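You operate a simulated robot arm through the tools that you are given. There is no shell and no other tool.

You are at the controls of a simulated two-armed robot. One attempt, no reset.

TASK
Clear the old total, count the purple notes and put them in the FULL or SHORT tray.
Fine: work at the side desk; turn UV on for the count and leave it on; FULL means a hundred notes, SHORT fewer; leave the count showing.

Only the result counts: the job must be done as asked and must still hold three seconds after the hand-in. Knocking over, shifting, dropping, spilling or breaking anything else fails it.

THE ROBOT
Two 7-joint arms with two-finger grippers on one trunk that stands fixed in place. Base frame: the origin is at the foot of the trunk, x ahead of it, y to its left, z up. Lengths are in cm, angles in degrees, forces in N, time in s.
The left shoulder is at [7, 13.9, 115.2], the right one opposite. With the tool pointing down near the work surface each hand reaches from about 46 to 74 cm from the base axis, measured 20 degrees to its own side. Payload 3.43 kg a hand.
The tool frame of a hand sits at the grasp point between the pads (the TCP): z along the fingers, y along the line on which they close. The tips reach 3 cm beyond it. The gripper opens to 10.4 cm. The gripper's body begins 5.7 cm behind the TCP.
Orientation is that of the tool frame in the base frame, as a unit quaternion [w, x, y, z]. With the fingers straight down and closing along the base's y, the tool's x points along the base's -x, its y along +y and its z along -z.

THE INTERFACE
- The arms move only by the tool nudge_tool. It takes "left_motion", "right_motion" or both (then of equal length, played together; a hand with none holds still); each is a list of rows, each a list of 2 entries, a list of its own where there are three numbers: the shift along the tool's x, y, z in mm, then the turn, a rotation vector about the tool's x, y, z in degrees. In form: [[[tx, ty, tz], [ax, ay, az]], ...]. A call has 1 to 20 rows; each row shifts and turns the commanded pose from where the row before left it, along the tool's axes as they then stand. "left_fingers" and "right_fingers" are, for a hand that has rows, the closure in counts, from 0 (fully open) to 255 (shut), set as the call begins (left out, the last holds). Each row takes 0.2 s and may step no farther than 5 cm and 8.6 degrees from the row before; otherwise, or with a gripper value out of range, the whole call is refused. Where a pose cannot be reached the arm comes as near as it can. A force on the tool above 40 N (or 10 N above the force at the start of the call, whichever is more), or a blocked arm, ends the call early, and 0.2 s more pass. The fingers move at their own pace (about 4.5 cm/s each) and stop on an object; they squeeze with about 34 N. The grip force told is the motor's: it shows also when the fingers shut on nothing. Time passes only in rows, and 0.2 s behind the last, so rows that do not move let the fingers close. It gives the time, the measured TCP pose, the force on the tool (base axes), the opening and the grip force at its end, in the units of the frame above (readings bear some noise), with the torque about the TCP (base axes, N m) and any sound that the robot's microphone picked up.
- Cameras (640 x 400 px; columns grow to the right, rows downward): "scene" is now at [11.43, 3.52, 136.84]; the picture's right is [0.49, -0.87, 0.00], its down [-0.62, -0.35, -0.70] and it looks along [0.61, 0.35, -0.71] (base axes); focal length 272 px, centre (320, 200). "left" rides on the left gripper at [6.7, -1.8, -9] in its tool frame; the picture's right is [0.25, 0.97, 0.00], its down [-0.73, 0.19, -0.66] and it looks along [-0.64, 0.17, 0.75] (tool axes); focal length 218 px, centre (320, 200). "right" rides on the right gripper at [6.7, 1.8, -9] in its tool frame; the picture's right is [-0.25, 0.97, 0.00], its down [-0.73, -0.19, -0.66] and it looks along [-0.64, -0.17, 0.75] (tool axes); focal length 218 px, centre (320, 200). There is no depth. A picture from a camera that has moved, and an enlarged one, comes with that camera's place and axes in the base frame and with its lens. The place of the scene camera against the robot may be out by one fixed shift of up to 1.2 cm in any direction.
- snapshot(camera): a new picture of that camera. No time passes.
- lift_body(by): slides the trunk up (or, below 0, down) by that many cm; the arms and the scene camera ride with it, the base frame stays. It gives what a move gives, with no picture.
- aim_head(pan, tilt): turns the head with the scene camera to pan (to the left, within 86 degrees either way) and tilt (down, from -29 to 69), counted from straight ahead of the robot. It gives what a move gives.
- inspect(camera, box): a new picture of the part [left, top, right, bottom] of that camera's present view, enlarged. No time passes.
- hand_in(): hands the job in; it is judged then, once.

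Places have to be worked out from the pictures, the camera data and where the tool is seen. Open the grippers and draw the arms clear of the work before you hand the job in, unless the task says otherwise.

The tools are called after "Emit:" by a JSON object that holds its "op" and its "data". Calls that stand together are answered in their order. nudge_tool: Moves the arms, as the interface text tells. Its arguments: {"type":"object","properties":{"left_motion":{"type":"array","items":{"type":"array"}},"left_fingers":{"type":"number"},"right_motion":{"type":"array","items":{"type":"array"}},"right_fingers":{"type":"number"}},"required":[]} The other tools are called the same way: lift_body (by) slides the trunk up or down; aim_head (pan, tilt) turns the head that bears the scene camera; snapshot (camera) takes a picture; inspect (camera, box) takes an enlarged picture of a part of a camera's view; hand_in () hands the job in.

At the start:

```text
t: 0.0
left_tool_pos: [38.17, 41.73, 109.75]
left_orientation: [0.0, -0.001, 1.0, 0.001]
left_ft_force: [0.6, 0.5, -0.5]
left_wrist_torque: [0.0, -0.01, -0.01]
left_gripper_width: 10.37
left_grasp_force: 0.1
right_tool_pos: [44.47, 0.67, 115.98]
right_orientation: [0.0, 0.0, 1.0, 0.001]
right_ft_force: [-1.2, -0.3, -0.6]
right_wrist_torque: [0.03, 0.0, -0.01]
right_gripper_width: 10.39
right_grasp_force: 0.0
trunk travel left (down, up): [-64.7, 29.3]
head pan, tilt: [29.6, 45.3]
```

scene: 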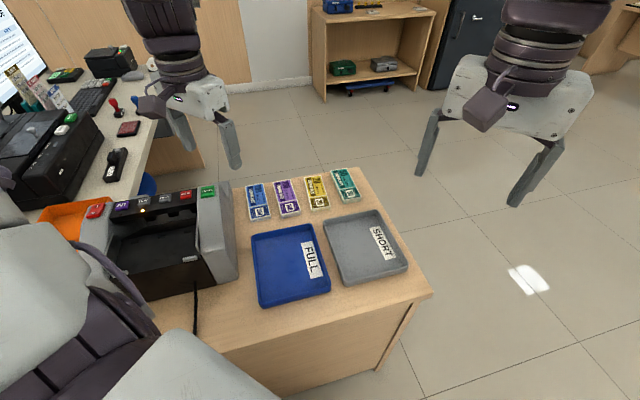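
right: 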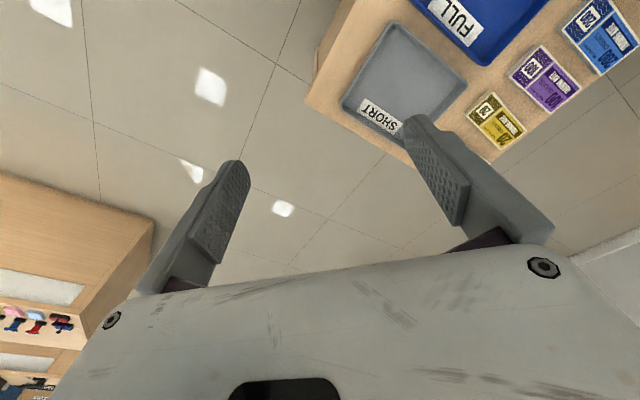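
left: 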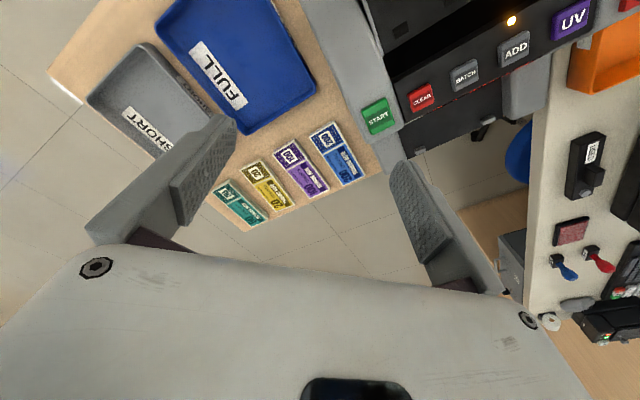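

I start by looking closely at the machine and the notes from the scene camera and the left hand camera.

Emit:
{"op": "inspect", "data": {"camera": "scene", "box": [40, 160, 260, 300]}}

Emit:
{"op": "inspect", "data": {"camera": "scene", "box": [230, 160, 430, 310]}}

Emit:
{"op": "inspect", "data": {"camera": "left", "box": [340, 0, 640, 190]}}

Emit:
{"op": "inspect", "data": {"camera": "left", "box": [200, 100, 400, 230]}}

```text
2.86 times, centred on (150, 230) of scene
camera zoom: at [11.43, 3.52, 136.84], right [0.49, -0.87, 0.0], down [-0.62, -0.35, -0.7], along [0.61, 0.35, -0.71], focal length 779 px, centre (806, 114)
```

zoom: 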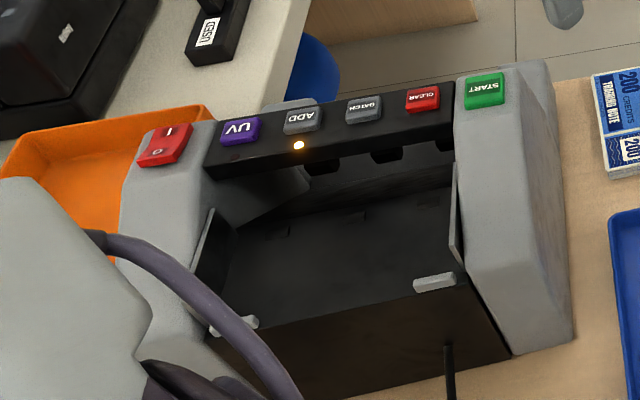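

```text
2.67 times, centred on (330, 235) of scene
camera zoom: at [11.43, 3.52, 136.84], right [0.49, -0.87, 0.0], down [-0.62, -0.35, -0.7], along [0.61, 0.35, -0.71], focal length 727 px, centre (293, 107)
```

zoom: 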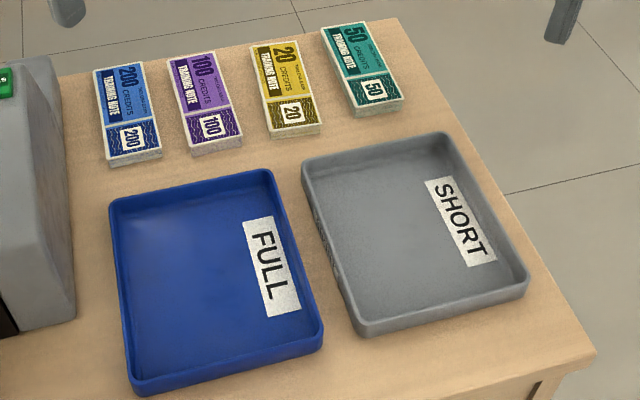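

```text
2.11 times, centred on (490, 95) of left
camera zoom: at [31.37, 40.0, 118.66], right [-0.25, 0.97, 0.0], down [0.73, 0.19, 0.66], along [0.64, 0.17, -0.75], focal length 460 px, centre (-38, 421)
```

zoom: 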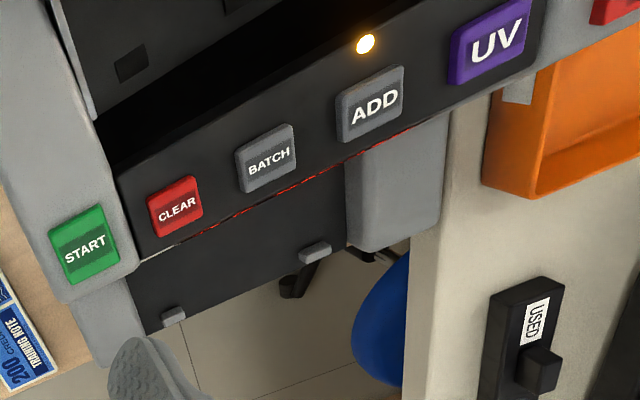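

```text
3.08 times, centred on (300, 165) of left
camera zoom: at [31.37, 40.0, 118.66], right [-0.25, 0.97, 0.0], down [0.73, 0.19, 0.66], along [0.64, 0.17, -0.75], focal length 672 px, centre (382, 308)
```

zoom: 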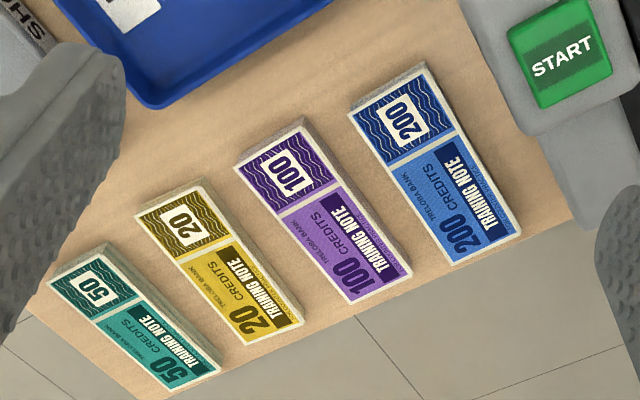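

The machine faces away from me (buttons I/O, UV, ADD, BATCH, CLEAR, START on its far top, ADD lamp lit). I turn the head to see the rest of the room before acting.

Emit:
{"op": "aim_head", "data": {"pan": 65, "tilt": 45}}

Emit:
{"op": "snapshot", "data": {"camera": "scene"}}

Emit:
{"op": "inspect", "data": {"camera": "scene", "box": [160, 100, 480, 300]}}

```text
t: 1.0
left_tool_pos: [38.26, 41.71, 109.77]
left_orientation: [0.0, 0.0, 1.0, -0.001]
left_ft_force: [0.1, 0.0, -0.3]
left_wrist_torque: [0.04, -0.01, 0.0]
left_gripper_width: 10.41
left_grasp_force: 0.1
right_tool_pos: [44.52, 0.86, 115.93]
right_orientation: [0.0, 0.0, 1.0, 0.0]
right_ft_force: [0.5, -0.2, 0.2]
right_wrist_torque: [0.01, 0.0, -0.03]
right_gripper_width: 10.38
right_grasp_force: 0.1
trunk travel left (down, up): [-64.7, 29.3]
head pan, tilt: [65.0, 45.0]
```

```text
taken
camera scene: at [7.82, 6.88, 136.88], right [0.91, -0.42, 0.0], down [-0.3, -0.64, -0.71], along [0.3, 0.64, -0.71], focal length 272 px, centre (320, 200)
```

scene: 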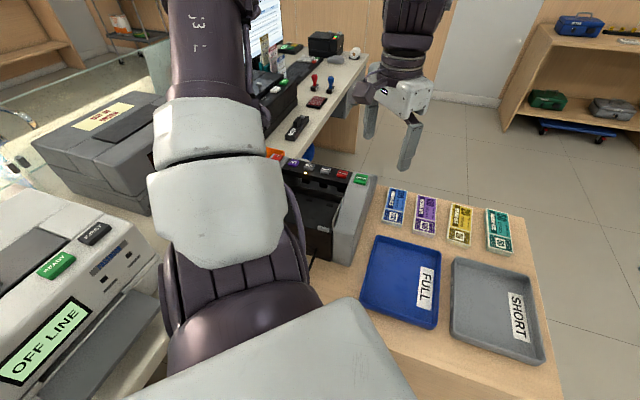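

```text
2.00 times, centred on (320, 200) of scene
camera zoom: at [7.82, 6.88, 136.88], right [0.91, -0.42, 0.0], down [-0.3, -0.64, -0.71], along [0.3, 0.64, -0.71], focal length 545 px, centre (320, 200)
```

zoom: 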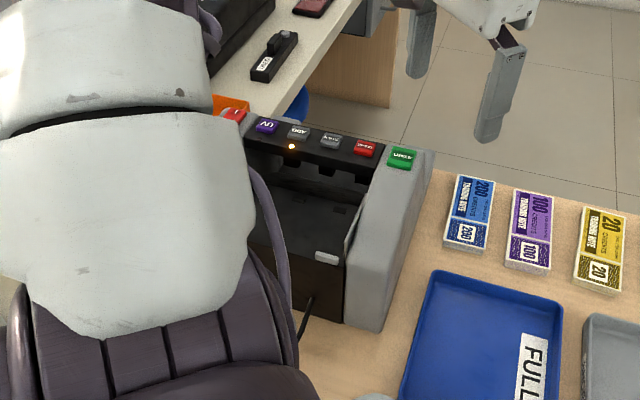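

The side-desk machine stands yawed about 45°: START near [39,49,93], I/O near [22,66,93], and purple notes centred about [59,43,77]. I move the left hand over the back of the machine, turned -45°, to look into its hopper.

Emit:
{"op": "nudge_tool", "data": {"left_motion": [[[36, 8, -14], [0, 0, 0]], [[36, 8, -14], [0, 0, 0]], [[36, 8, -14], [0, 0, 0]], [[36, 8, -14], [0, 0, 0]], [[36, 8, -14], [0, 0, 0]], [[0, 0, 0], [0, 0, -7.5]], [[0, 0, 0], [0, 0, -7.5]], [[0, 0, 0], [0, 0, -7.5]], [[0, 0, 0], [0, 0, -7.5]], [[0, 0, 0], [0, 0, -7.5]], [[0, 0, 0], [0, 0, -7.5]]]}}

Emit:
{"op": "snapshot", "data": {"camera": "left"}}

Emit:
{"op": "snapshot", "data": {"camera": "scene"}}

```text
t: 3.4
left_tool_pos: [20.1, 45.68, 116.81]
left_orientation: [0.0, -0.384, 0.923, 0.001]
left_ft_force: [0.3, 0.6, -0.4]
left_wrist_torque: [-0.01, 0.01, 0.01]
left_gripper_width: 10.4
left_grasp_force: 0.1
right_tool_pos: [44.44, 0.66, 115.98]
right_orientation: [0.0, 0.0, 1.0, 0.002]
right_ft_force: [0.7, 0.0, 0.4]
right_wrist_torque: [-0.01, 0.0, 0.01]
right_gripper_width: 10.38
right_grasp_force: 0.0
trunk travel left (down, up): [-64.7, 29.3]
head pan, tilt: [65.0, 45.0]
```

```text
taken
camera left: at [16.64, 39.78, 125.67], right [-0.86, 0.5, 0.0], down [0.38, 0.65, 0.66], along [0.33, 0.57, -0.75], focal length 218 px, centre (320, 200)
```

left: 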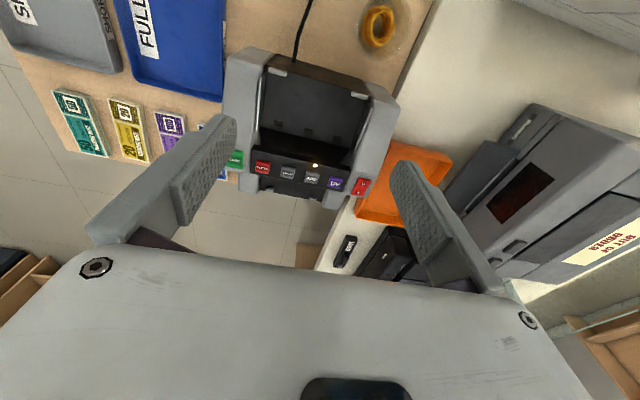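

```text
taken
camera scene: at [7.8, 6.88, 136.88], right [0.91, -0.42, 0.0], down [-0.3, -0.64, -0.71], along [0.3, 0.64, -0.71], focal length 272 px, centre (320, 200)
```

scene: 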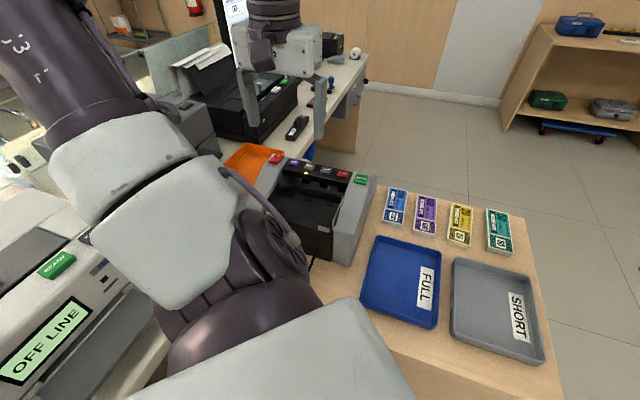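

The view shows the machine from above. I enlarge the hopper.

Emit:
{"op": "inspect", "data": {"camera": "left", "box": [210, 40, 410, 210]}}

Emit:
{"op": "inspect", "data": {"camera": "scene", "box": [230, 130, 390, 270]}}

Emit:
{"op": "inspect", "data": {"camera": "left", "box": [370, 80, 640, 280]}}

```text
2.35 times, centred on (310, 125) of left
camera zoom: at [16.64, 39.78, 125.67], right [-0.86, 0.5, 0.0], down [0.38, 0.65, 0.66], along [0.33, 0.57, -0.75], focal length 514 px, centre (344, 376)
```

zoom: 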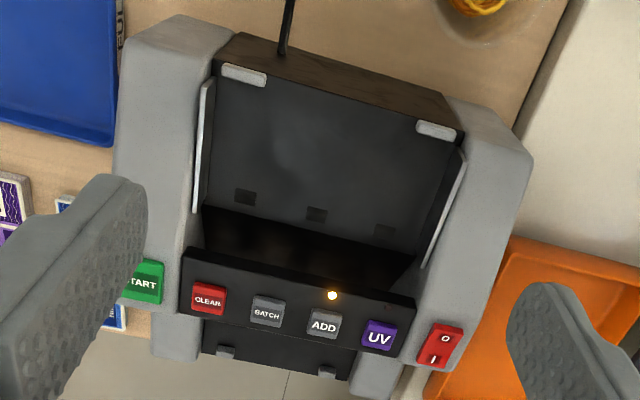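

```text
2.86 times, centred on (310, 200) of scene
camera zoom: at [7.8, 6.88, 136.88], right [0.91, -0.42, 0.0], down [-0.3, -0.64, -0.71], along [0.3, 0.64, -0.71], focal length 779 px, centre (349, 200)
```

zoom: 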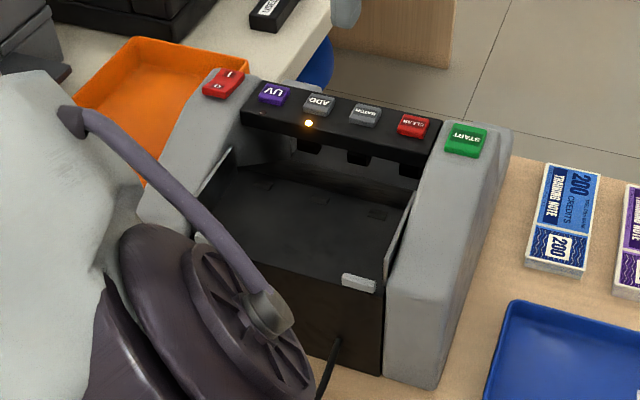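

```text
2.00 times, centred on (505, 180) of left
camera zoom: at [16.64, 39.78, 125.67], right [-0.86, 0.5, 0.0], down [0.38, 0.65, 0.66], along [0.33, 0.57, -0.75], focal length 436 px, centre (-50, 240)
```

zoom: 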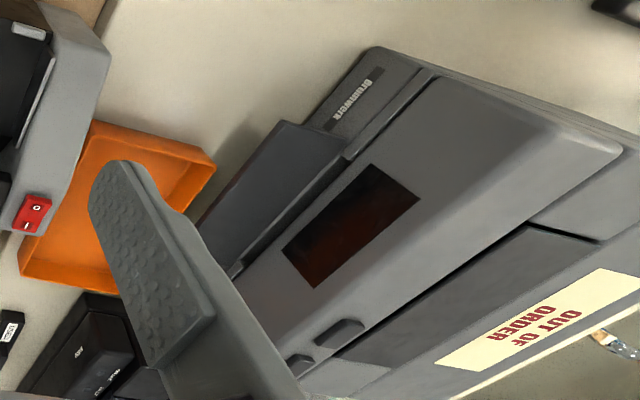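

Hopper: sloped black plate with rear edge near z≈87 and tabs, feed slot under the button panel; the other machines are off line/out of order. I'll take the left hand over the front of this machine and turn it to look back at its front face and display.

Emit:
{"op": "nudge_tool", "data": {"left_motion": [[[-49, -2, 0], [0, 0, 0]], [[-49, -2, 0], [0, 0, 0]], [[-49, -2, 0], [0, 0, 0]], [[-49, -2, 0], [0, 0, 0]], [[-49, -2, 0], [0, 0, 0]], [[-49, -2, 0], [0, 0, 0]], [[0, 0, 0], [0, 0, 8.5]], [[0, 0, 0], [0, 0, 8.5]], [[0, 0, 0], [0, 0, 8.5]], [[0, 0, 0], [0, 0, 8.5]], [[0, 0, 0], [0, 0, 8.5]], [[0, 0, 0], [0, 0, 8.5]], [[0, 0, 0], [0, 0, 8.5]], [[0, 0, 0], [0, 0, 8.5]], [[0, 0, 0], [0, 0, 8.5]], [[0, 0, 0], [0, 0, 8.5]], [[0, 0, 0], [0, 0, 8.5]], [[0, 0, 0], [0, 0, 8.5]]]}}

Emit:
{"op": "snapshot", "data": {"camera": "left"}}

Emit:
{"op": "snapshot", "data": {"camera": "scene"}}

```text
t: 7.2
left_tool_pos: [41.68, 65.66, 116.83]
left_orientation: [0.0, 0.479, 0.878, 0.001]
left_ft_force: [0.3, 0.2, 0.4]
left_wrist_torque: [0.02, 0.0, -0.01]
left_gripper_width: 10.41
left_grasp_force: 0.1
right_tool_pos: [44.45, 0.71, 116.01]
right_orientation: [0.0, 0.0, 1.0, 0.0]
right_ft_force: [0.3, -0.3, 0.4]
right_wrist_torque: [0.0, 0.02, -0.02]
right_gripper_width: 10.4
right_grasp_force: 0.1
trunk travel left (down, up): [-64.7, 29.3]
head pan, tilt: [65.0, 45.0]
```

```text
taken
camera left: at [36.6, 70.4, 125.65], right [0.68, 0.74, 0.0], down [0.56, -0.51, 0.66], along [0.48, -0.44, -0.75], focal length 218 px, centre (320, 200)
```

left: 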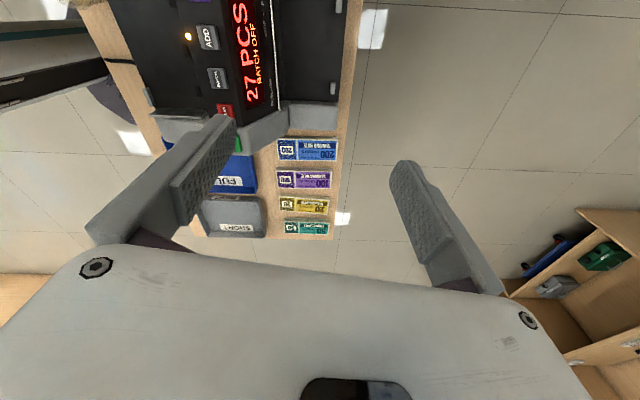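

```text
taken
camera scene: at [7.8, 6.9, 136.88], right [0.91, -0.42, 0.0], down [-0.3, -0.64, -0.71], along [0.3, 0.64, -0.71], focal length 272 px, centre (320, 200)
```

scene: 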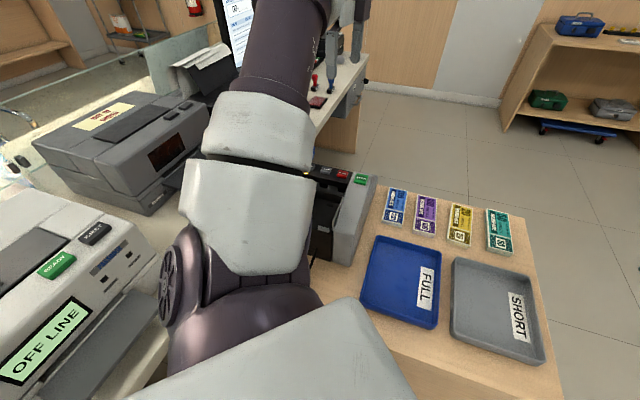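

From here the front display is visible: it seems to show "27 PCS, BATCH OFF". I enlarge it.

Emit:
{"op": "inspect", "data": {"camera": "left", "box": [130, 0, 370, 160]}}

Emit:
{"op": "inspect", "data": {"camera": "left", "box": [180, 110, 350, 250]}}

```text
2.50 times, centred on (250, 80) of left
camera zoom: at [36.6, 70.4, 125.65], right [0.68, 0.74, 0.0], down [0.56, -0.51, 0.66], along [0.48, -0.44, -0.75], focal length 546 px, centre (495, 500)
```

zoom: 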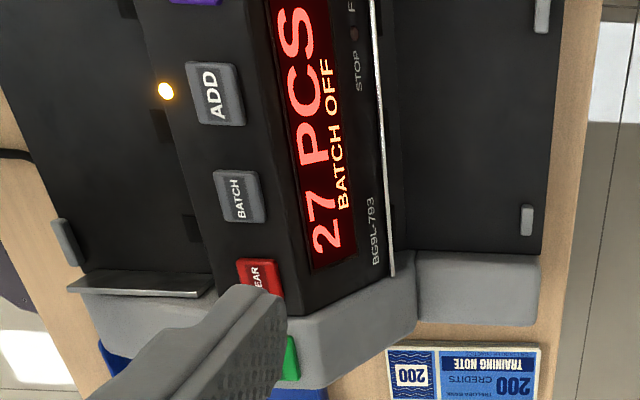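

```text
2.86 times, centred on (265, 180) of left
camera zoom: at [36.6, 70.4, 125.65], right [0.68, 0.74, 0.0], down [0.56, -0.51, 0.66], along [0.48, -0.44, -0.75], focal length 624 px, centre (477, 257)
```

zoom: 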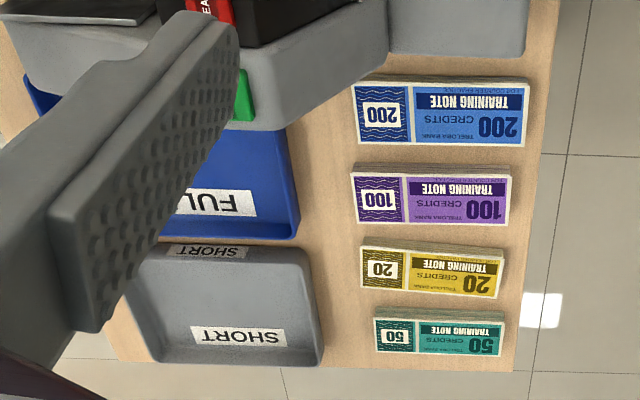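

Display shows "27 PCS / BATCH OFF" with ADD on; I shift the hand 8 cm further along to see the entire display and the stacker.

Emit:
{"op": "nudge_tool", "data": {"left_motion": [[[45, 0, 0], [0, 0, 0]], [[45, 0, 0], [0, 0, 0]], [[0, 0, 0], [0, 0, 0]]]}}

Emit:
{"op": "inspect", "data": {"camera": "left", "box": [100, 0, 400, 190]}}

Emit:
{"op": "snapshot", "data": {"camera": "left"}}

```text
t: 8.0
left_tool_pos: [36.92, 73.11, 116.66]
left_orientation: [-0.001, 0.478, 0.878, 0.0]
left_ft_force: [0.9, -0.2, -0.1]
left_wrist_torque: [0.01, 0.01, -0.04]
left_gripper_width: 10.4
left_grasp_force: 0.1
right_tool_pos: [44.51, 0.54, 116.0]
right_orientation: [0.0, 0.0, 1.0, 0.001]
right_ft_force: [0.6, 0.5, -0.8]
right_wrist_torque: [-0.01, 0.01, 0.0]
right_gripper_width: 10.4
right_grasp_force: 0.0
trunk travel left (down, up): [-64.7, 29.3]
head pan, tilt: [65.0, 45.0]
```

```text
2.11 times, centred on (250, 95) of left
camera zoom: at [31.75, 77.8, 125.56], right [0.67, 0.74, 0.0], down [0.56, -0.51, 0.66], along [0.48, -0.44, -0.76], focal length 460 px, centre (467, 421)
```

zoom: 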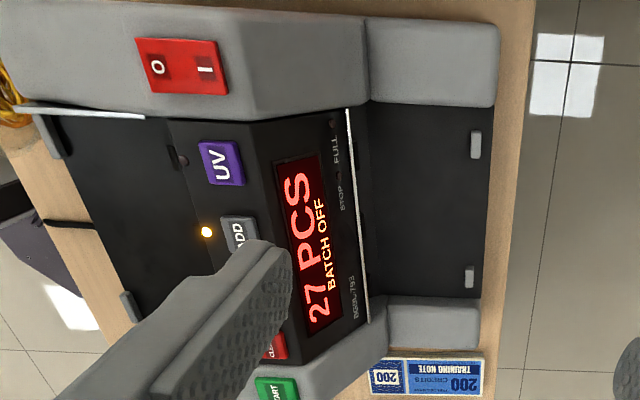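

```text
taken
camera left: at [31.75, 77.8, 125.56], right [0.67, 0.74, 0.0], down [0.56, -0.51, 0.66], along [0.48, -0.44, -0.76], focal length 218 px, centre (320, 200)
```

left: 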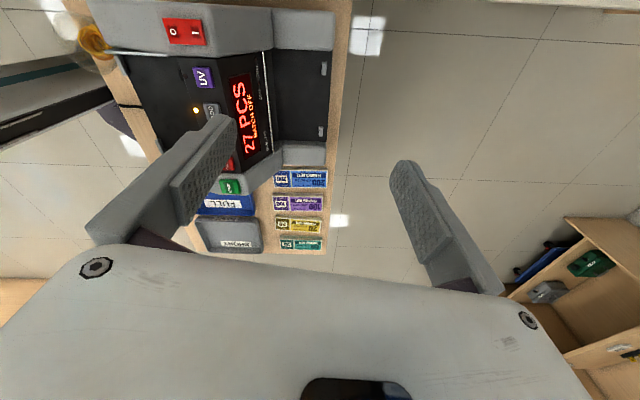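

Lamp by UV is dark, ADD lamp lit; triangulating gives CLEAR ≈ [35.7,52.7,93.4], UV ≈ [26.2,62,93.4], START ≈ [38.5,49.5,93.3], hopper plate z≈87.5, stacker front tabs z≈80. I zoom into the stacker and hopper for more detail.

Emit:
{"op": "inspect", "data": {"camera": "left", "box": [240, 0, 360, 90]}}

Emit:
{"op": "inspect", "data": {"camera": "left", "box": [90, 0, 270, 130]}}

Emit:
{"op": "inspect", "data": {"camera": "left", "box": [180, 150, 350, 260]}}

```text
4.44 times, centred on (300, 45) of left
camera zoom: at [31.75, 77.8, 125.56], right [0.67, 0.74, 0.0], down [0.56, -0.51, 0.66], along [0.48, -0.44, -0.76], focal length 970 px, centre (409, 889)
```

zoom: 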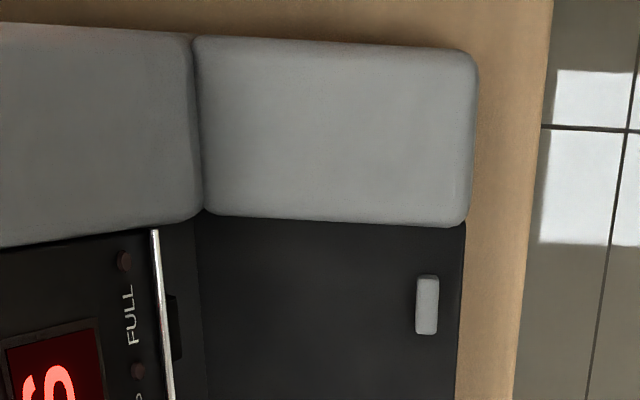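

```text
3.08 times, centred on (180, 65) of left
camera zoom: at [31.75, 77.8, 125.56], right [0.67, 0.74, 0.0], down [0.56, -0.51, 0.66], along [0.48, -0.44, -0.76], focal length 672 px, centre (751, 615)
```

zoom: 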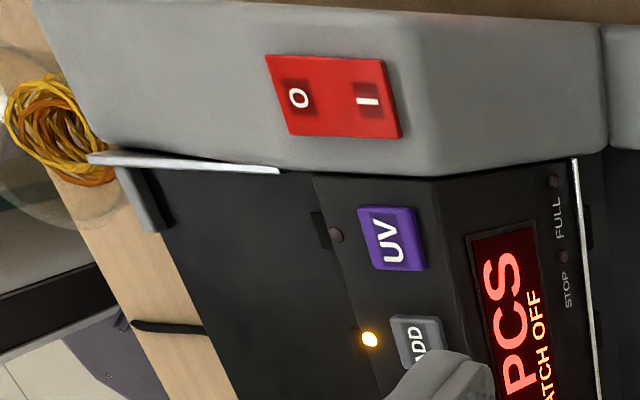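

```text
3.64 times, centred on (265, 205) of left
camera zoom: at [31.75, 77.8, 125.56], right [0.67, 0.74, 0.0], down [0.56, -0.51, 0.66], along [0.48, -0.44, -0.76], focal length 794 px, centre (520, 182)
```

zoom: 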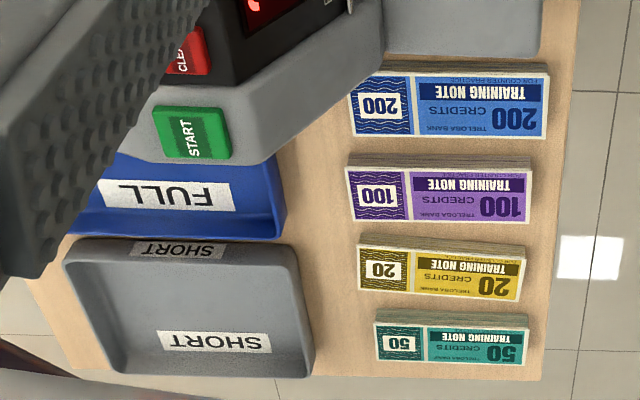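

Now I close the left fingers, yaw to +45° (aligned with the machine) and go above CLEAR, stopping about 5 cm over it to verify.

Emit:
{"op": "nudge_tool", "data": {"left_motion": [[[0, 0, 0], [0, 0, -6.1]], [[0, 0, 0], [0, 0, -6.1]], [[-27.2, -30.6, 0], [0, 0, 0]], [[-27.2, -30.6, 0], [0, 0, 0]], [[-27.2, -30.6, 0], [0, 0, 0]], [[-27.2, -30.6, 0], [0, 0, 0]], [[-27.2, -30.6, 0], [0, 0, 0]], [[0, 0, 39], [0, 0, 0]], [[0, 0, 39], [0, 0, 0]], [[0, 0, 39], [0, 0, 0]], [[0, 0, 35], [0, 0, 0]], [[0, 0, 0], [0, 0, 0]]], "left_fingers": 255}}

Emit:
{"op": "snapshot", "data": {"camera": "left"}}

Emit:
{"op": "snapshot", "data": {"camera": "scene"}}

```text
t: 10.6
left_tool_pos: [35.7, 52.79, 101.7]
left_orientation: [0.0, 0.381, 0.924, -0.001]
left_ft_force: [0.0, -1.2, 0.0]
left_wrist_torque: [0.01, -0.04, 0.0]
left_gripper_width: 0.0
left_grasp_force: 33.7
right_tool_pos: [44.37, 0.56, 115.91]
right_orientation: [0.0, 0.001, 1.0, 0.0]
right_ft_force: [0.0, -0.4, -0.6]
right_wrist_torque: [0.02, 0.01, -0.04]
right_gripper_width: 10.38
right_grasp_force: 0.2
trunk travel left (down, up): [-64.7, 29.3]
head pan, tilt: [65.0, 45.0]
```

```text
taken
camera left: at [29.68, 56.32, 110.61], right [0.5, 0.86, 0.0], down [0.65, -0.38, 0.66], along [0.57, -0.33, -0.75], focal length 218 px, centre (320, 200)
```

left: 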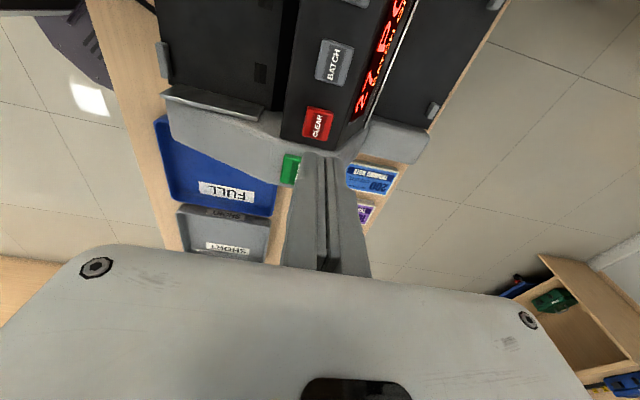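

```text
taken
camera scene: at [7.76, 6.79, 136.89], right [0.91, -0.42, 0.0], down [-0.3, -0.64, -0.71], along [0.3, 0.64, -0.71], focal length 272 px, centre (320, 200)
```

scene: 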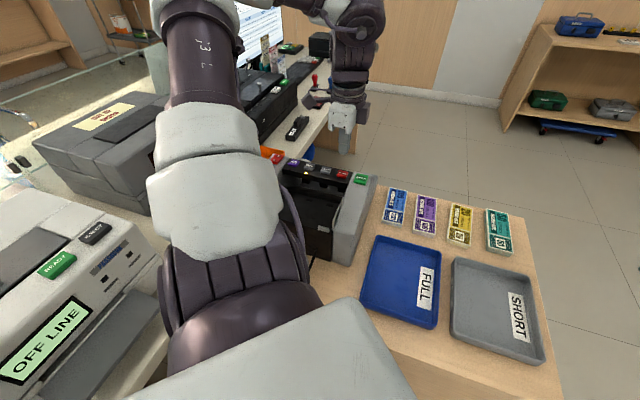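

My estimate of CLEAR from this closer view agrees ([35.6,52.65,93.4]), right under the fingertips. I lower to just above it and then creep down.

Emit:
{"op": "nudge_tool", "data": {"left_motion": [[[0, 0, 40], [0, 0, 0]], [[0, 0, 2], [0, 0, 0]], [[0, 0, 2], [0, 0, 0]], [[0, 0, 2], [0, 0, 0]], [[0, 0, 2], [0, 0, 0]], [[0, 0, 2], [0, 0, 0]], [[0, 0, 0], [0, 0, 0]]]}}

Emit:
{"op": "snapshot", "data": {"camera": "left"}}

```text
t: 12.2
left_tool_pos: [35.66, 52.77, 96.56]
left_orientation: [0.0, 0.381, 0.925, 0.0]
left_ft_force: [-0.2, -0.5, 0.3]
left_wrist_torque: [0.0, 0.06, 0.02]
left_gripper_width: 0.0
left_grasp_force: 33.5
right_tool_pos: [44.32, 0.76, 115.9]
right_orientation: [0.0, 0.0, 1.0, 0.0]
right_ft_force: [0.3, -0.2, 0.1]
right_wrist_torque: [-0.01, 0.0, 0.0]
right_gripper_width: 10.38
right_grasp_force: 0.1
trunk travel left (down, up): [-64.7, 29.3]
head pan, tilt: [65.0, 45.0]
```

```text
taken
camera left: at [29.63, 56.37, 105.46], right [0.5, 0.86, 0.0], down [0.65, -0.38, 0.66], along [0.57, -0.33, -0.75], focal length 218 px, centre (320, 200)
```

left: 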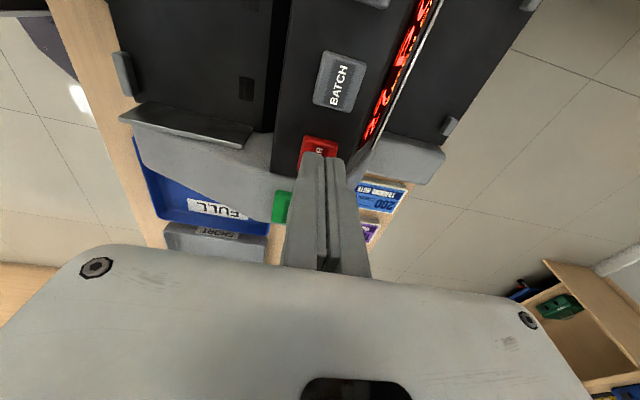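

No contact yet with tips at z≈93.6; I keep creeping down.

Emit:
{"op": "nudge_tool", "data": {"left_motion": [[[0, 0, 1.5], [0, 0, 0]], [[0, 0, 1.5], [0, 0, 0]], [[0, 0, 1.5], [0, 0, 0]], [[0, 0, 0], [0, 0, 0]]]}}

Emit:
{"op": "inspect", "data": {"camera": "left", "box": [240, 0, 480, 180]}}

```text
t: 13.2
left_tool_pos: [35.75, 52.7, 96.27]
left_orientation: [0.0, 0.381, 0.924, 0.0]
left_ft_force: [0.0, -0.6, -0.3]
left_wrist_torque: [0.02, 0.03, 0.02]
left_gripper_width: 0.01
left_grasp_force: 34.0
right_tool_pos: [44.4, 0.61, 115.99]
right_orientation: [0.0, 0.0, 1.0, 0.0]
right_ft_force: [-0.6, -0.7, 0.9]
right_wrist_torque: [0.01, 0.02, -0.03]
right_gripper_width: 10.4
right_grasp_force: 0.2
trunk travel left (down, up): [-64.7, 29.3]
head pan, tilt: [65.0, 45.0]
```

```text
2.22 times, centred on (360, 90) of left
camera zoom: at [29.69, 56.34, 105.11], right [0.5, 0.86, 0.0], down [0.65, -0.38, 0.66], along [0.57, -0.33, -0.75], focal length 485 px, centre (231, 444)
```

zoom: 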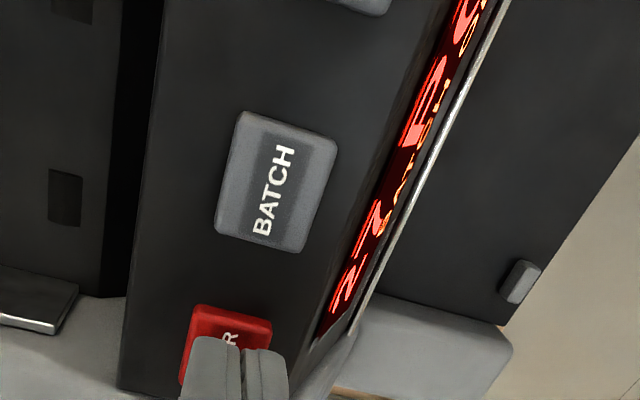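

Still no contact at tip z≈93.3 and 27 still shows; the fingers are over the button. Continue down.

Emit:
{"op": "nudge_tool", "data": {"left_motion": [[[0, 0, 1.5], [0, 0, 0]], [[0, 0, 1.5], [0, 0, 0]], [[0, 0, 1.5], [0, 0, 0]], [[0, 0, 0], [0, 0, 0]]]}}

Emit:
{"op": "inspect", "data": {"camera": "left", "box": [240, 0, 480, 180]}}

```text
t: 14.2
left_tool_pos: [35.71, 52.65, 95.75]
left_orientation: [0.0, 0.381, 0.925, 0.001]
left_ft_force: [0.7, 0.4, 0.2]
left_wrist_torque: [0.02, 0.01, 0.03]
left_gripper_width: 0.0
left_grasp_force: 34.1
right_tool_pos: [44.45, 0.67, 115.94]
right_orientation: [0.0, 0.0, 1.0, -0.001]
right_ft_force: [-1.1, 0.3, 0.4]
right_wrist_torque: [0.01, -0.03, 0.03]
right_gripper_width: 10.41
right_grasp_force: 0.1
trunk travel left (down, up): [-64.7, 29.3]
head pan, tilt: [65.0, 45.0]
```

```text
2.22 times, centred on (360, 90) of left
camera zoom: at [29.69, 56.25, 104.68], right [0.5, 0.86, 0.0], down [0.65, -0.38, 0.66], along [0.57, -0.33, -0.75], focal length 485 px, centre (231, 444)
```

zoom: 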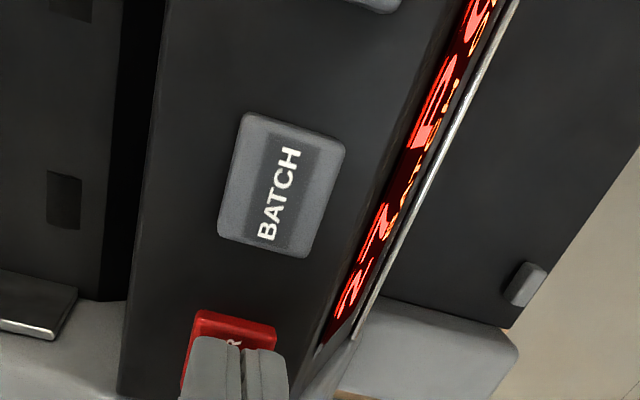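

Tip z≈92.75, still free. Continue down in the same small steps.

Emit:
{"op": "nudge_tool", "data": {"left_motion": [[[0, 0, 1.5], [0, 0, 0]], [[0, 0, 1.5], [0, 0, 0]], [[0, 0, 1.5], [0, 0, 0]], [[0, 0, 0], [0, 0, 0]]]}}

Emit:
{"op": "inspect", "data": {"camera": "left", "box": [240, 0, 480, 180]}}

```text
t: 15.2
left_tool_pos: [35.84, 52.76, 95.27]
left_orientation: [0.0, 0.38, 0.925, 0.0]
left_ft_force: [-0.2, 0.9, 4.1]
left_wrist_torque: [0.0, 0.01, 0.01]
left_gripper_width: 0.61
left_grasp_force: 34.3
right_tool_pos: [44.36, 0.58, 116.02]
right_orientation: [0.0, 0.0, 1.0, 0.001]
right_ft_force: [0.6, 0.3, -0.4]
right_wrist_torque: [-0.01, 0.01, -0.01]
right_gripper_width: 10.41
right_grasp_force: 0.1
trunk travel left (down, up): [-64.7, 29.3]
head pan, tilt: [65.0, 45.0]
heard: click
```

```text
2.22 times, centred on (360, 90) of left
camera zoom: at [29.74, 56.29, 104.17], right [0.5, 0.86, 0.0], down [0.65, -0.38, 0.66], along [0.57, -0.33, -0.75], focal length 485 px, centre (231, 444)
```

zoom: 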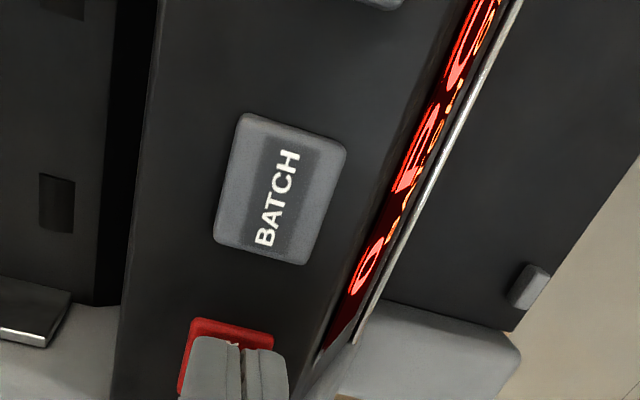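

CLEAR clicked and the display now shows "0 PCS". I raise, move along to UV and check alignment.

Emit:
{"op": "nudge_tool", "data": {"left_motion": [[[0, 0, -40], [0, 0, 0]], [[44.5, -1, 0], [0, 0, 0]], [[44.5, -1, 0], [0, 0, 0]], [[44.5, 0, 0], [0, 0, 0]], [[0, 0, 0], [0, 0, 0]]], "left_fingers": 255}}

Emit:
{"op": "snapshot", "data": {"camera": "left"}}

```text
t: 16.4
left_tool_pos: [25.68, 62.15, 99.08]
left_orientation: [-0.001, 0.382, 0.924, 0.0]
left_ft_force: [-0.1, -0.6, 0.4]
left_wrist_torque: [0.01, 0.0, 0.01]
left_gripper_width: 0.0
left_grasp_force: 34.9
right_tool_pos: [44.48, 0.65, 115.95]
right_orientation: [0.0, -0.001, 1.0, 0.0]
right_ft_force: [-0.1, -0.4, -0.2]
right_wrist_torque: [0.05, 0.01, 0.02]
right_gripper_width: 10.4
right_grasp_force: 0.0
trunk travel left (down, up): [-64.7, 29.3]
head pan, tilt: [65.0, 45.0]
```

```text
taken
camera left: at [19.74, 65.71, 107.93], right [0.5, 0.86, 0.0], down [0.65, -0.38, 0.66], along [0.57, -0.33, -0.75], focal length 218 px, centre (320, 200)
```

left: 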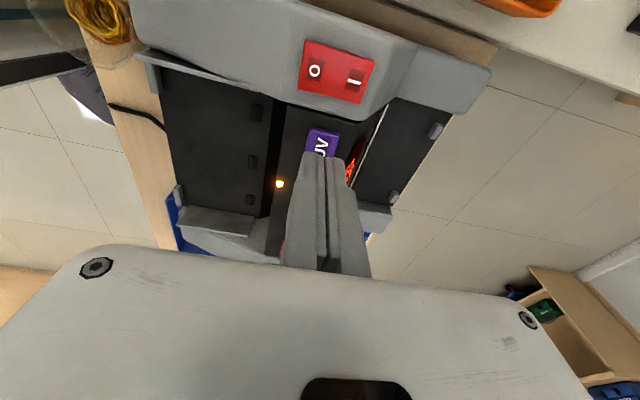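

UV's centre is about [26.3,61.8], so I shift 7 mm back, lower and creep onto it.

Emit:
{"op": "nudge_tool", "data": {"left_motion": [[[-6.5, 2, 0], [0, 0, 0]], [[0, 0, 30], [0, 0, 0]], [[0, 0, 1.5], [0, 0, 0]], [[0, 0, 1.5], [0, 0, 0]], [[0, 0, 1.5], [0, 0, 0]], [[0, 0, 1.5], [0, 0, 0]], [[0, 0, 1.5], [0, 0, 0]], [[0, 0, 0], [0, 0, 0]]]}}

Emit:
{"op": "snapshot", "data": {"camera": "left"}}

```text
t: 18.2
left_tool_pos: [26.78, 61.74, 95.71]
left_orientation: [0.0, 0.381, 0.925, 0.0]
left_ft_force: [0.0, 0.5, 0.8]
left_wrist_torque: [-0.02, 0.0, 0.03]
left_gripper_width: 0.62
left_grasp_force: 34.3
right_tool_pos: [44.38, 0.75, 115.98]
right_orientation: [0.001, 0.0, 1.0, 0.001]
right_ft_force: [-0.2, 1.2, -0.4]
right_wrist_torque: [0.0, -0.02, -0.01]
right_gripper_width: 10.41
right_grasp_force: 0.0
trunk travel left (down, up): [-64.7, 29.3]
head pan, tilt: [65.0, 45.0]
heard: click
```

```text
taken
camera left: at [20.69, 65.22, 104.41], right [0.5, 0.86, 0.0], down [0.65, -0.38, 0.66], along [0.57, -0.33, -0.75], focal length 218 px, centre (320, 200)
```

left: 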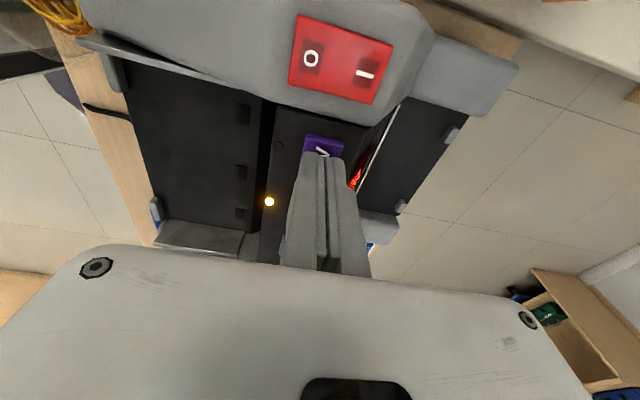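

A click was heard; I check whether the UV lamp is lit.

Emit:
{"op": "inspect", "data": {"camera": "left", "box": [230, 90, 400, 220]}}

```text
3.08 times, centred on (315, 155) of left
camera zoom: at [20.69, 65.22, 104.41], right [0.5, 0.86, 0.0], down [0.65, -0.38, 0.66], along [0.57, -0.33, -0.75], focal length 672 px, centre (335, 338)
```

zoom: 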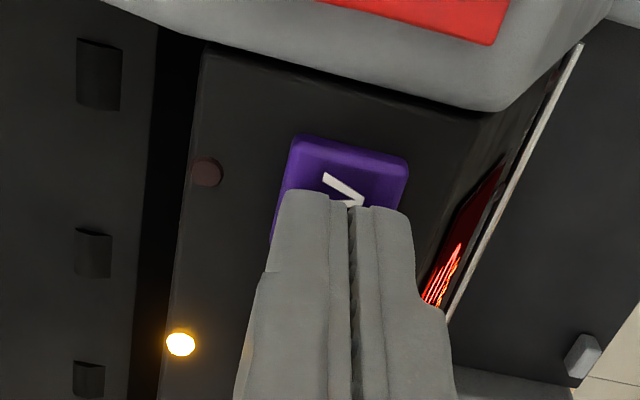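

The UV lamp is still dark. I lift off the button to see the settled state before doing anything more.

Emit:
{"op": "nudge_tool", "data": {"left_motion": [[[0, 0, -15], [0, 0, 0]], [[0, 0, -35], [0, 0, 0]], [[0, 0, -45], [0, 0, 0]], [[45, 0, 0], [0, 0, 0]], [[45, 0, 0], [0, 0, 0]], [[0, 0, 0], [0, 0, 0]]]}}

Emit:
{"op": "snapshot", "data": {"camera": "left"}}

Emit:
{"op": "inspect", "data": {"camera": "left", "box": [150, 0, 390, 160]}}

```text
t: 19.6
left_tool_pos: [20.61, 68.0, 105.12]
left_orientation: [-0.001, 0.381, 0.925, 0.0]
left_ft_force: [0.8, -0.6, 1.0]
left_wrist_torque: [0.0, -0.01, -0.02]
left_gripper_width: 0.0
left_grasp_force: 34.6
right_tool_pos: [44.47, 0.59, 115.95]
right_orientation: [0.0, 0.0, 1.0, 0.001]
right_ft_force: [-0.1, -0.8, 0.0]
right_wrist_torque: [0.02, -0.01, -0.04]
right_gripper_width: 10.39
right_grasp_force: 0.1
trunk travel left (down, up): [-64.7, 29.3]
head pan, tilt: [65.0, 45.0]
```

```text
taken
camera left: at [14.54, 71.61, 114.07], right [0.5, 0.86, 0.0], down [0.65, -0.38, 0.66], along [0.57, -0.33, -0.75], focal length 218 px, centre (320, 200)
```

left: 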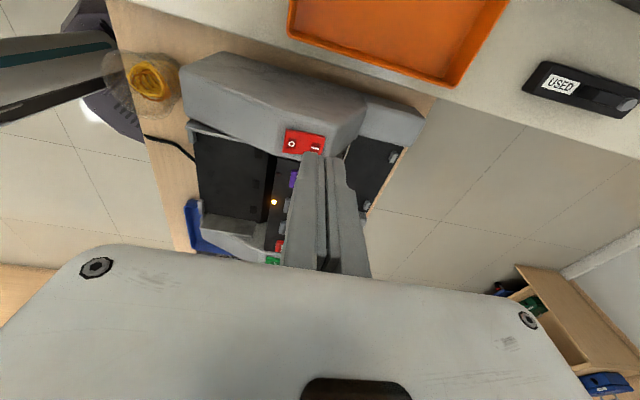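

```text
2.50 times, centred on (270, 80) of left
camera zoom: at [14.54, 71.61, 114.07], right [0.5, 0.86, 0.0], down [0.65, -0.38, 0.66], along [0.57, -0.33, -0.75], focal length 546 px, centre (445, 500)
```

zoom: 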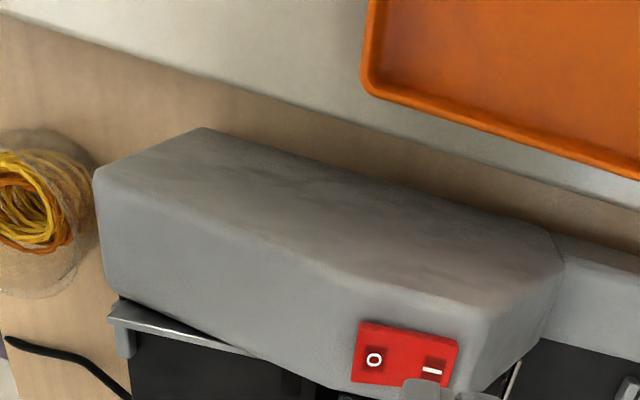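

I enlarge the area of the UV lamp in this view and in the scene view.

Emit:
{"op": "inspect", "data": {"camera": "left", "box": [230, 120, 350, 270]}}

Emit:
{"op": "inspect", "data": {"camera": "scene", "box": [240, 130, 400, 230]}}

```text
2.67 times, centred on (290, 195) of left
camera zoom: at [14.54, 71.61, 114.07], right [0.5, 0.86, 0.0], down [0.65, -0.38, 0.66], along [0.57, -0.33, -0.75], focal length 582 px, centre (400, 213)
```

zoom: 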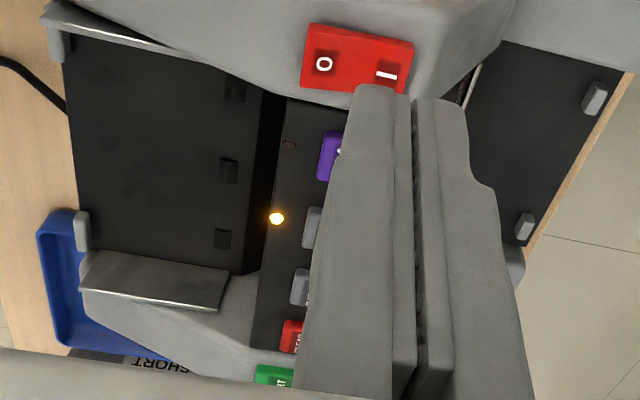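

```text
4.00 times, centred on (320, 180) of scene
camera zoom: at [7.92, 6.78, 136.88], right [0.91, -0.42, 0.0], down [-0.3, -0.64, -0.71], along [0.3, 0.64, -0.71], focal length 1090 px, centre (320, 280)
```

zoom: 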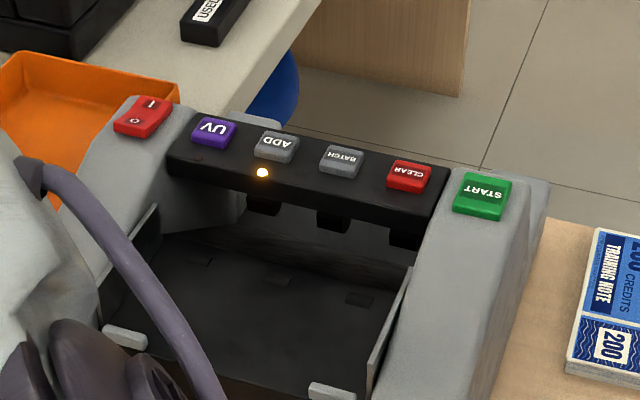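

The scene camera shows UV's lamp still dark. I check the display to know the machine's state after that click.

Emit:
{"op": "nudge_tool", "data": {"left_motion": [[[0, 0, -39], [0, 0, 0]], [[0, 0, -39], [0, 0, 0]], [[0, 0, -39], [0, 0, 0]], [[-19.5, 39, 0], [0, 0, 6]], [[-19.5, 39, 0], [0, 0, 6]], [[-19.5, 39, 0], [0, 0, 0]], [[-19.5, 39, 0], [0, 0, 0]], [[0, 0, 0], [0, 0, 0]]]}}

Emit:
{"op": "snapshot", "data": {"camera": "left"}}

Emit:
{"op": "inspect", "data": {"camera": "left", "box": [130, 0, 370, 160]}}

```text
t: 21.4
left_tool_pos: [37.14, 71.27, 116.91]
left_orientation: [-0.001, 0.476, 0.88, 0.0]
left_ft_force: [-1.1, -0.4, 0.3]
left_wrist_torque: [-0.02, -0.04, 0.0]
left_gripper_width: 0.0
left_grasp_force: 34.2
right_tool_pos: [44.3, 0.67, 115.99]
right_orientation: [0.001, 0.0, 1.0, 0.001]
right_ft_force: [-0.4, 0.4, -0.6]
right_wrist_torque: [-0.02, 0.02, 0.02]
right_gripper_width: 10.4
right_grasp_force: 0.0
trunk travel left (down, up): [-64.7, 29.3]
head pan, tilt: [65.0, 45.0]
```

```text
taken
camera left: at [32.04, 76.0, 125.82], right [0.67, 0.74, 0.0], down [0.56, -0.51, 0.66], along [0.49, -0.44, -0.75], focal length 218 px, centre (320, 200)
```

left: 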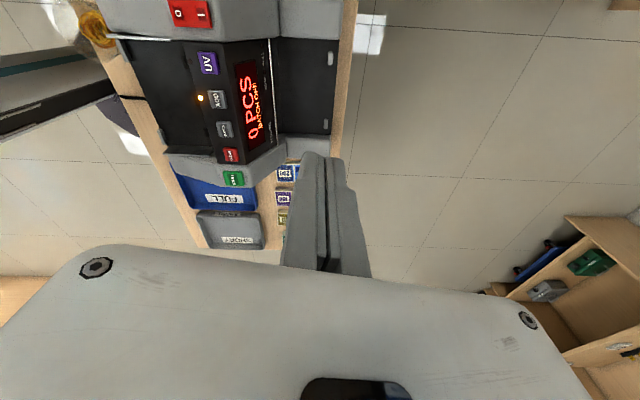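

```text
2.50 times, centred on (250, 80) of left
camera zoom: at [32.04, 76.0, 125.82], right [0.67, 0.74, 0.0], down [0.56, -0.51, 0.66], along [0.49, -0.44, -0.75], focal length 546 px, centre (495, 500)
```

zoom: 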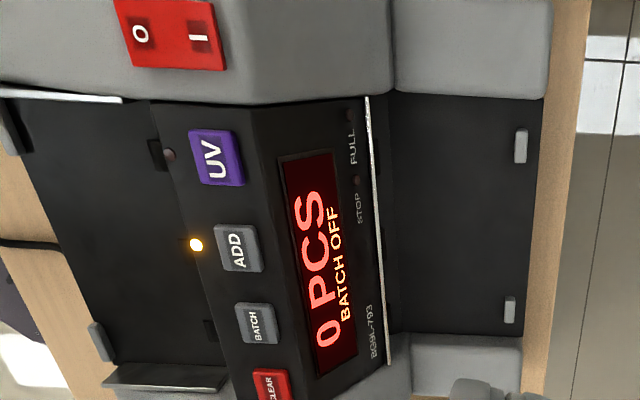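

Display is clean at "0 PCS", but UV is off. I return over UV (centre ≈ [26.3,61.8]) for a more decisive press, checking with the scene camera.

Emit:
{"op": "nudge_tool", "data": {"left_motion": [[[0, 0, 0], [0, 0, -6]], [[0, 0, 0], [0, 0, -6]], [[3.2, -47.9, 0], [0, 0, 0]], [[3.2, -47.9, 0], [0, 0, 0]], [[3.2, -47.9, 0], [0, 0, 0]], [[0, 0, 39.5], [0, 0, 0]], [[0, 0, 39.5], [0, 0, 0]], [[0, 0, 39.5], [0, 0, 0]], [[0, 0, 39.5], [0, 0, 0]], [[0, 0, 30], [0, 0, 0]], [[0, 0, 0], [0, 0, 0]]]}}

Emit:
{"op": "inspect", "data": {"camera": "left", "box": [230, 80, 430, 220]}}

Emit:
{"op": "inspect", "data": {"camera": "scene", "box": [240, 130, 400, 230]}}

```text
t: 23.8
left_tool_pos: [26.6, 62.0, 97.81]
left_orientation: [0.0, 0.382, 0.924, 0.0]
left_ft_force: [0.2, 0.2, 0.3]
left_wrist_torque: [-0.01, 0.0, 0.02]
left_gripper_width: 0.0
left_grasp_force: 34.6
right_tool_pos: [44.4, 0.64, 116.02]
right_orientation: [0.0, 0.0, 1.0, 0.001]
right_ft_force: [0.4, -0.5, 0.5]
right_wrist_torque: [0.01, 0.01, 0.02]
right_gripper_width: 10.4
right_grasp_force: 0.1
trunk travel left (down, up): [-64.7, 29.3]
head pan, tilt: [65.0, 45.0]
```

```text
2.86 times, centred on (330, 150) of left
camera zoom: at [20.58, 65.52, 106.69], right [0.5, 0.86, 0.0], down [0.65, -0.38, 0.66], along [0.57, -0.33, -0.75], focal length 624 px, centre (291, 343)
```

zoom: 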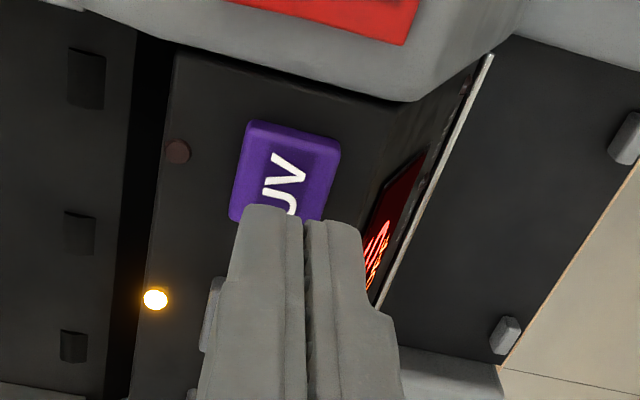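

```text
4.00 times, centred on (320, 180) of scene
camera zoom: at [7.78, 6.82, 136.89], right [0.91, -0.42, 0.0], down [-0.3, -0.64, -0.71], along [0.3, 0.64, -0.71], focal length 1090 px, centre (320, 280)
```

zoom: 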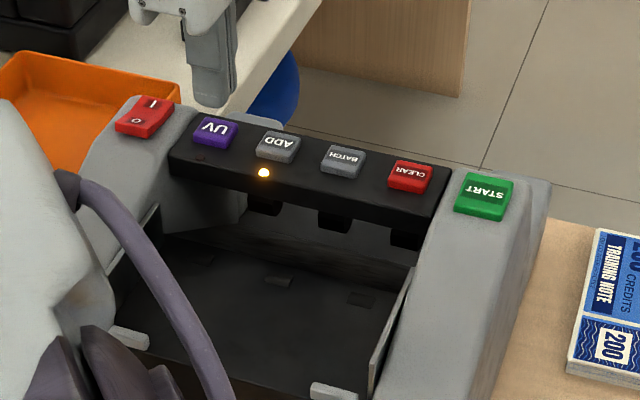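

UV centre measured at [26.5,62.0], tips right above it. One decisive press now.

Emit:
{"op": "nudge_tool", "data": {"left_motion": [[[0, 0, 12], [0, 0, 0]], [[0, 0, 14], [0, 0, 0]], [[0, 0, 0], [0, 0, 0]]]}}

Emit:
{"op": "inspect", "data": {"camera": "scene", "box": [240, 130, 400, 230]}}

Emit:
{"op": "inspect", "data": {"camera": "left", "box": [230, 80, 430, 220]}}

```text
t: 24.6
left_tool_pos: [26.82, 61.85, 95.33]
left_orientation: [-0.001, 0.381, 0.925, 0.0]
left_ft_force: [-0.3, 0.3, 3.1]
left_wrist_torque: [0.0, 0.02, 0.02]
left_gripper_width: 0.6
left_grasp_force: 34.2
right_tool_pos: [44.37, 0.7, 115.93]
right_orientation: [0.001, 0.0, 1.0, 0.001]
right_ft_force: [0.7, -0.6, 0.2]
right_wrist_torque: [-0.02, -0.02, 0.0]
right_gripper_width: 10.4
right_grasp_force: 0.1
trunk travel left (down, up): [-64.7, 29.3]
head pan, tilt: [65.0, 45.0]
heard: click
```

```text
4.00 times, centred on (320, 180) of scene
camera zoom: at [7.78, 6.86, 136.89], right [0.91, -0.42, 0.0], down [-0.3, -0.64, -0.71], along [0.3, 0.64, -0.71], focal length 1090 px, centre (320, 280)
```

zoom: 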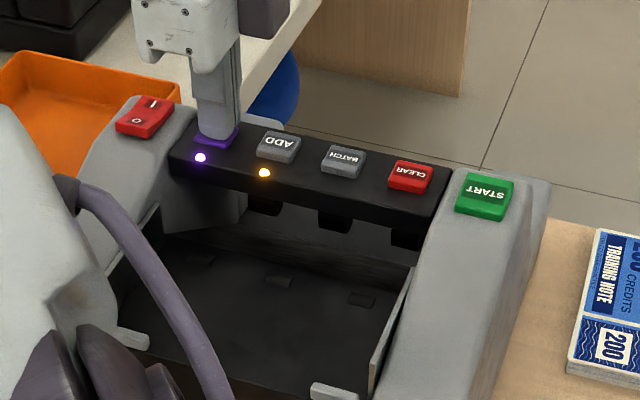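

```text
2.86 times, centred on (330, 150) of left
camera zoom: at [20.7, 65.47, 104.2], right [0.5, 0.86, 0.0], down [0.65, -0.38, 0.66], along [0.57, -0.33, -0.75], focal length 624 px, centre (291, 343)
```

zoom: 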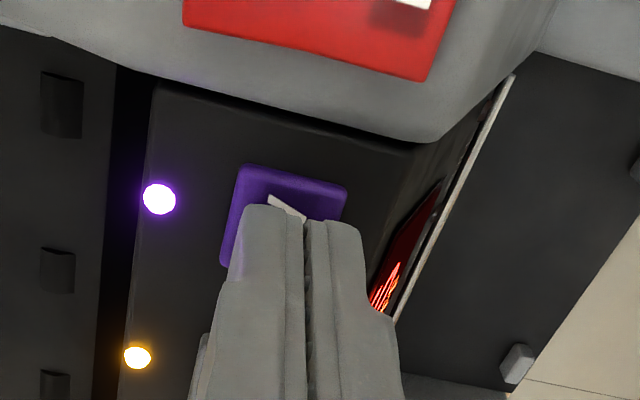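

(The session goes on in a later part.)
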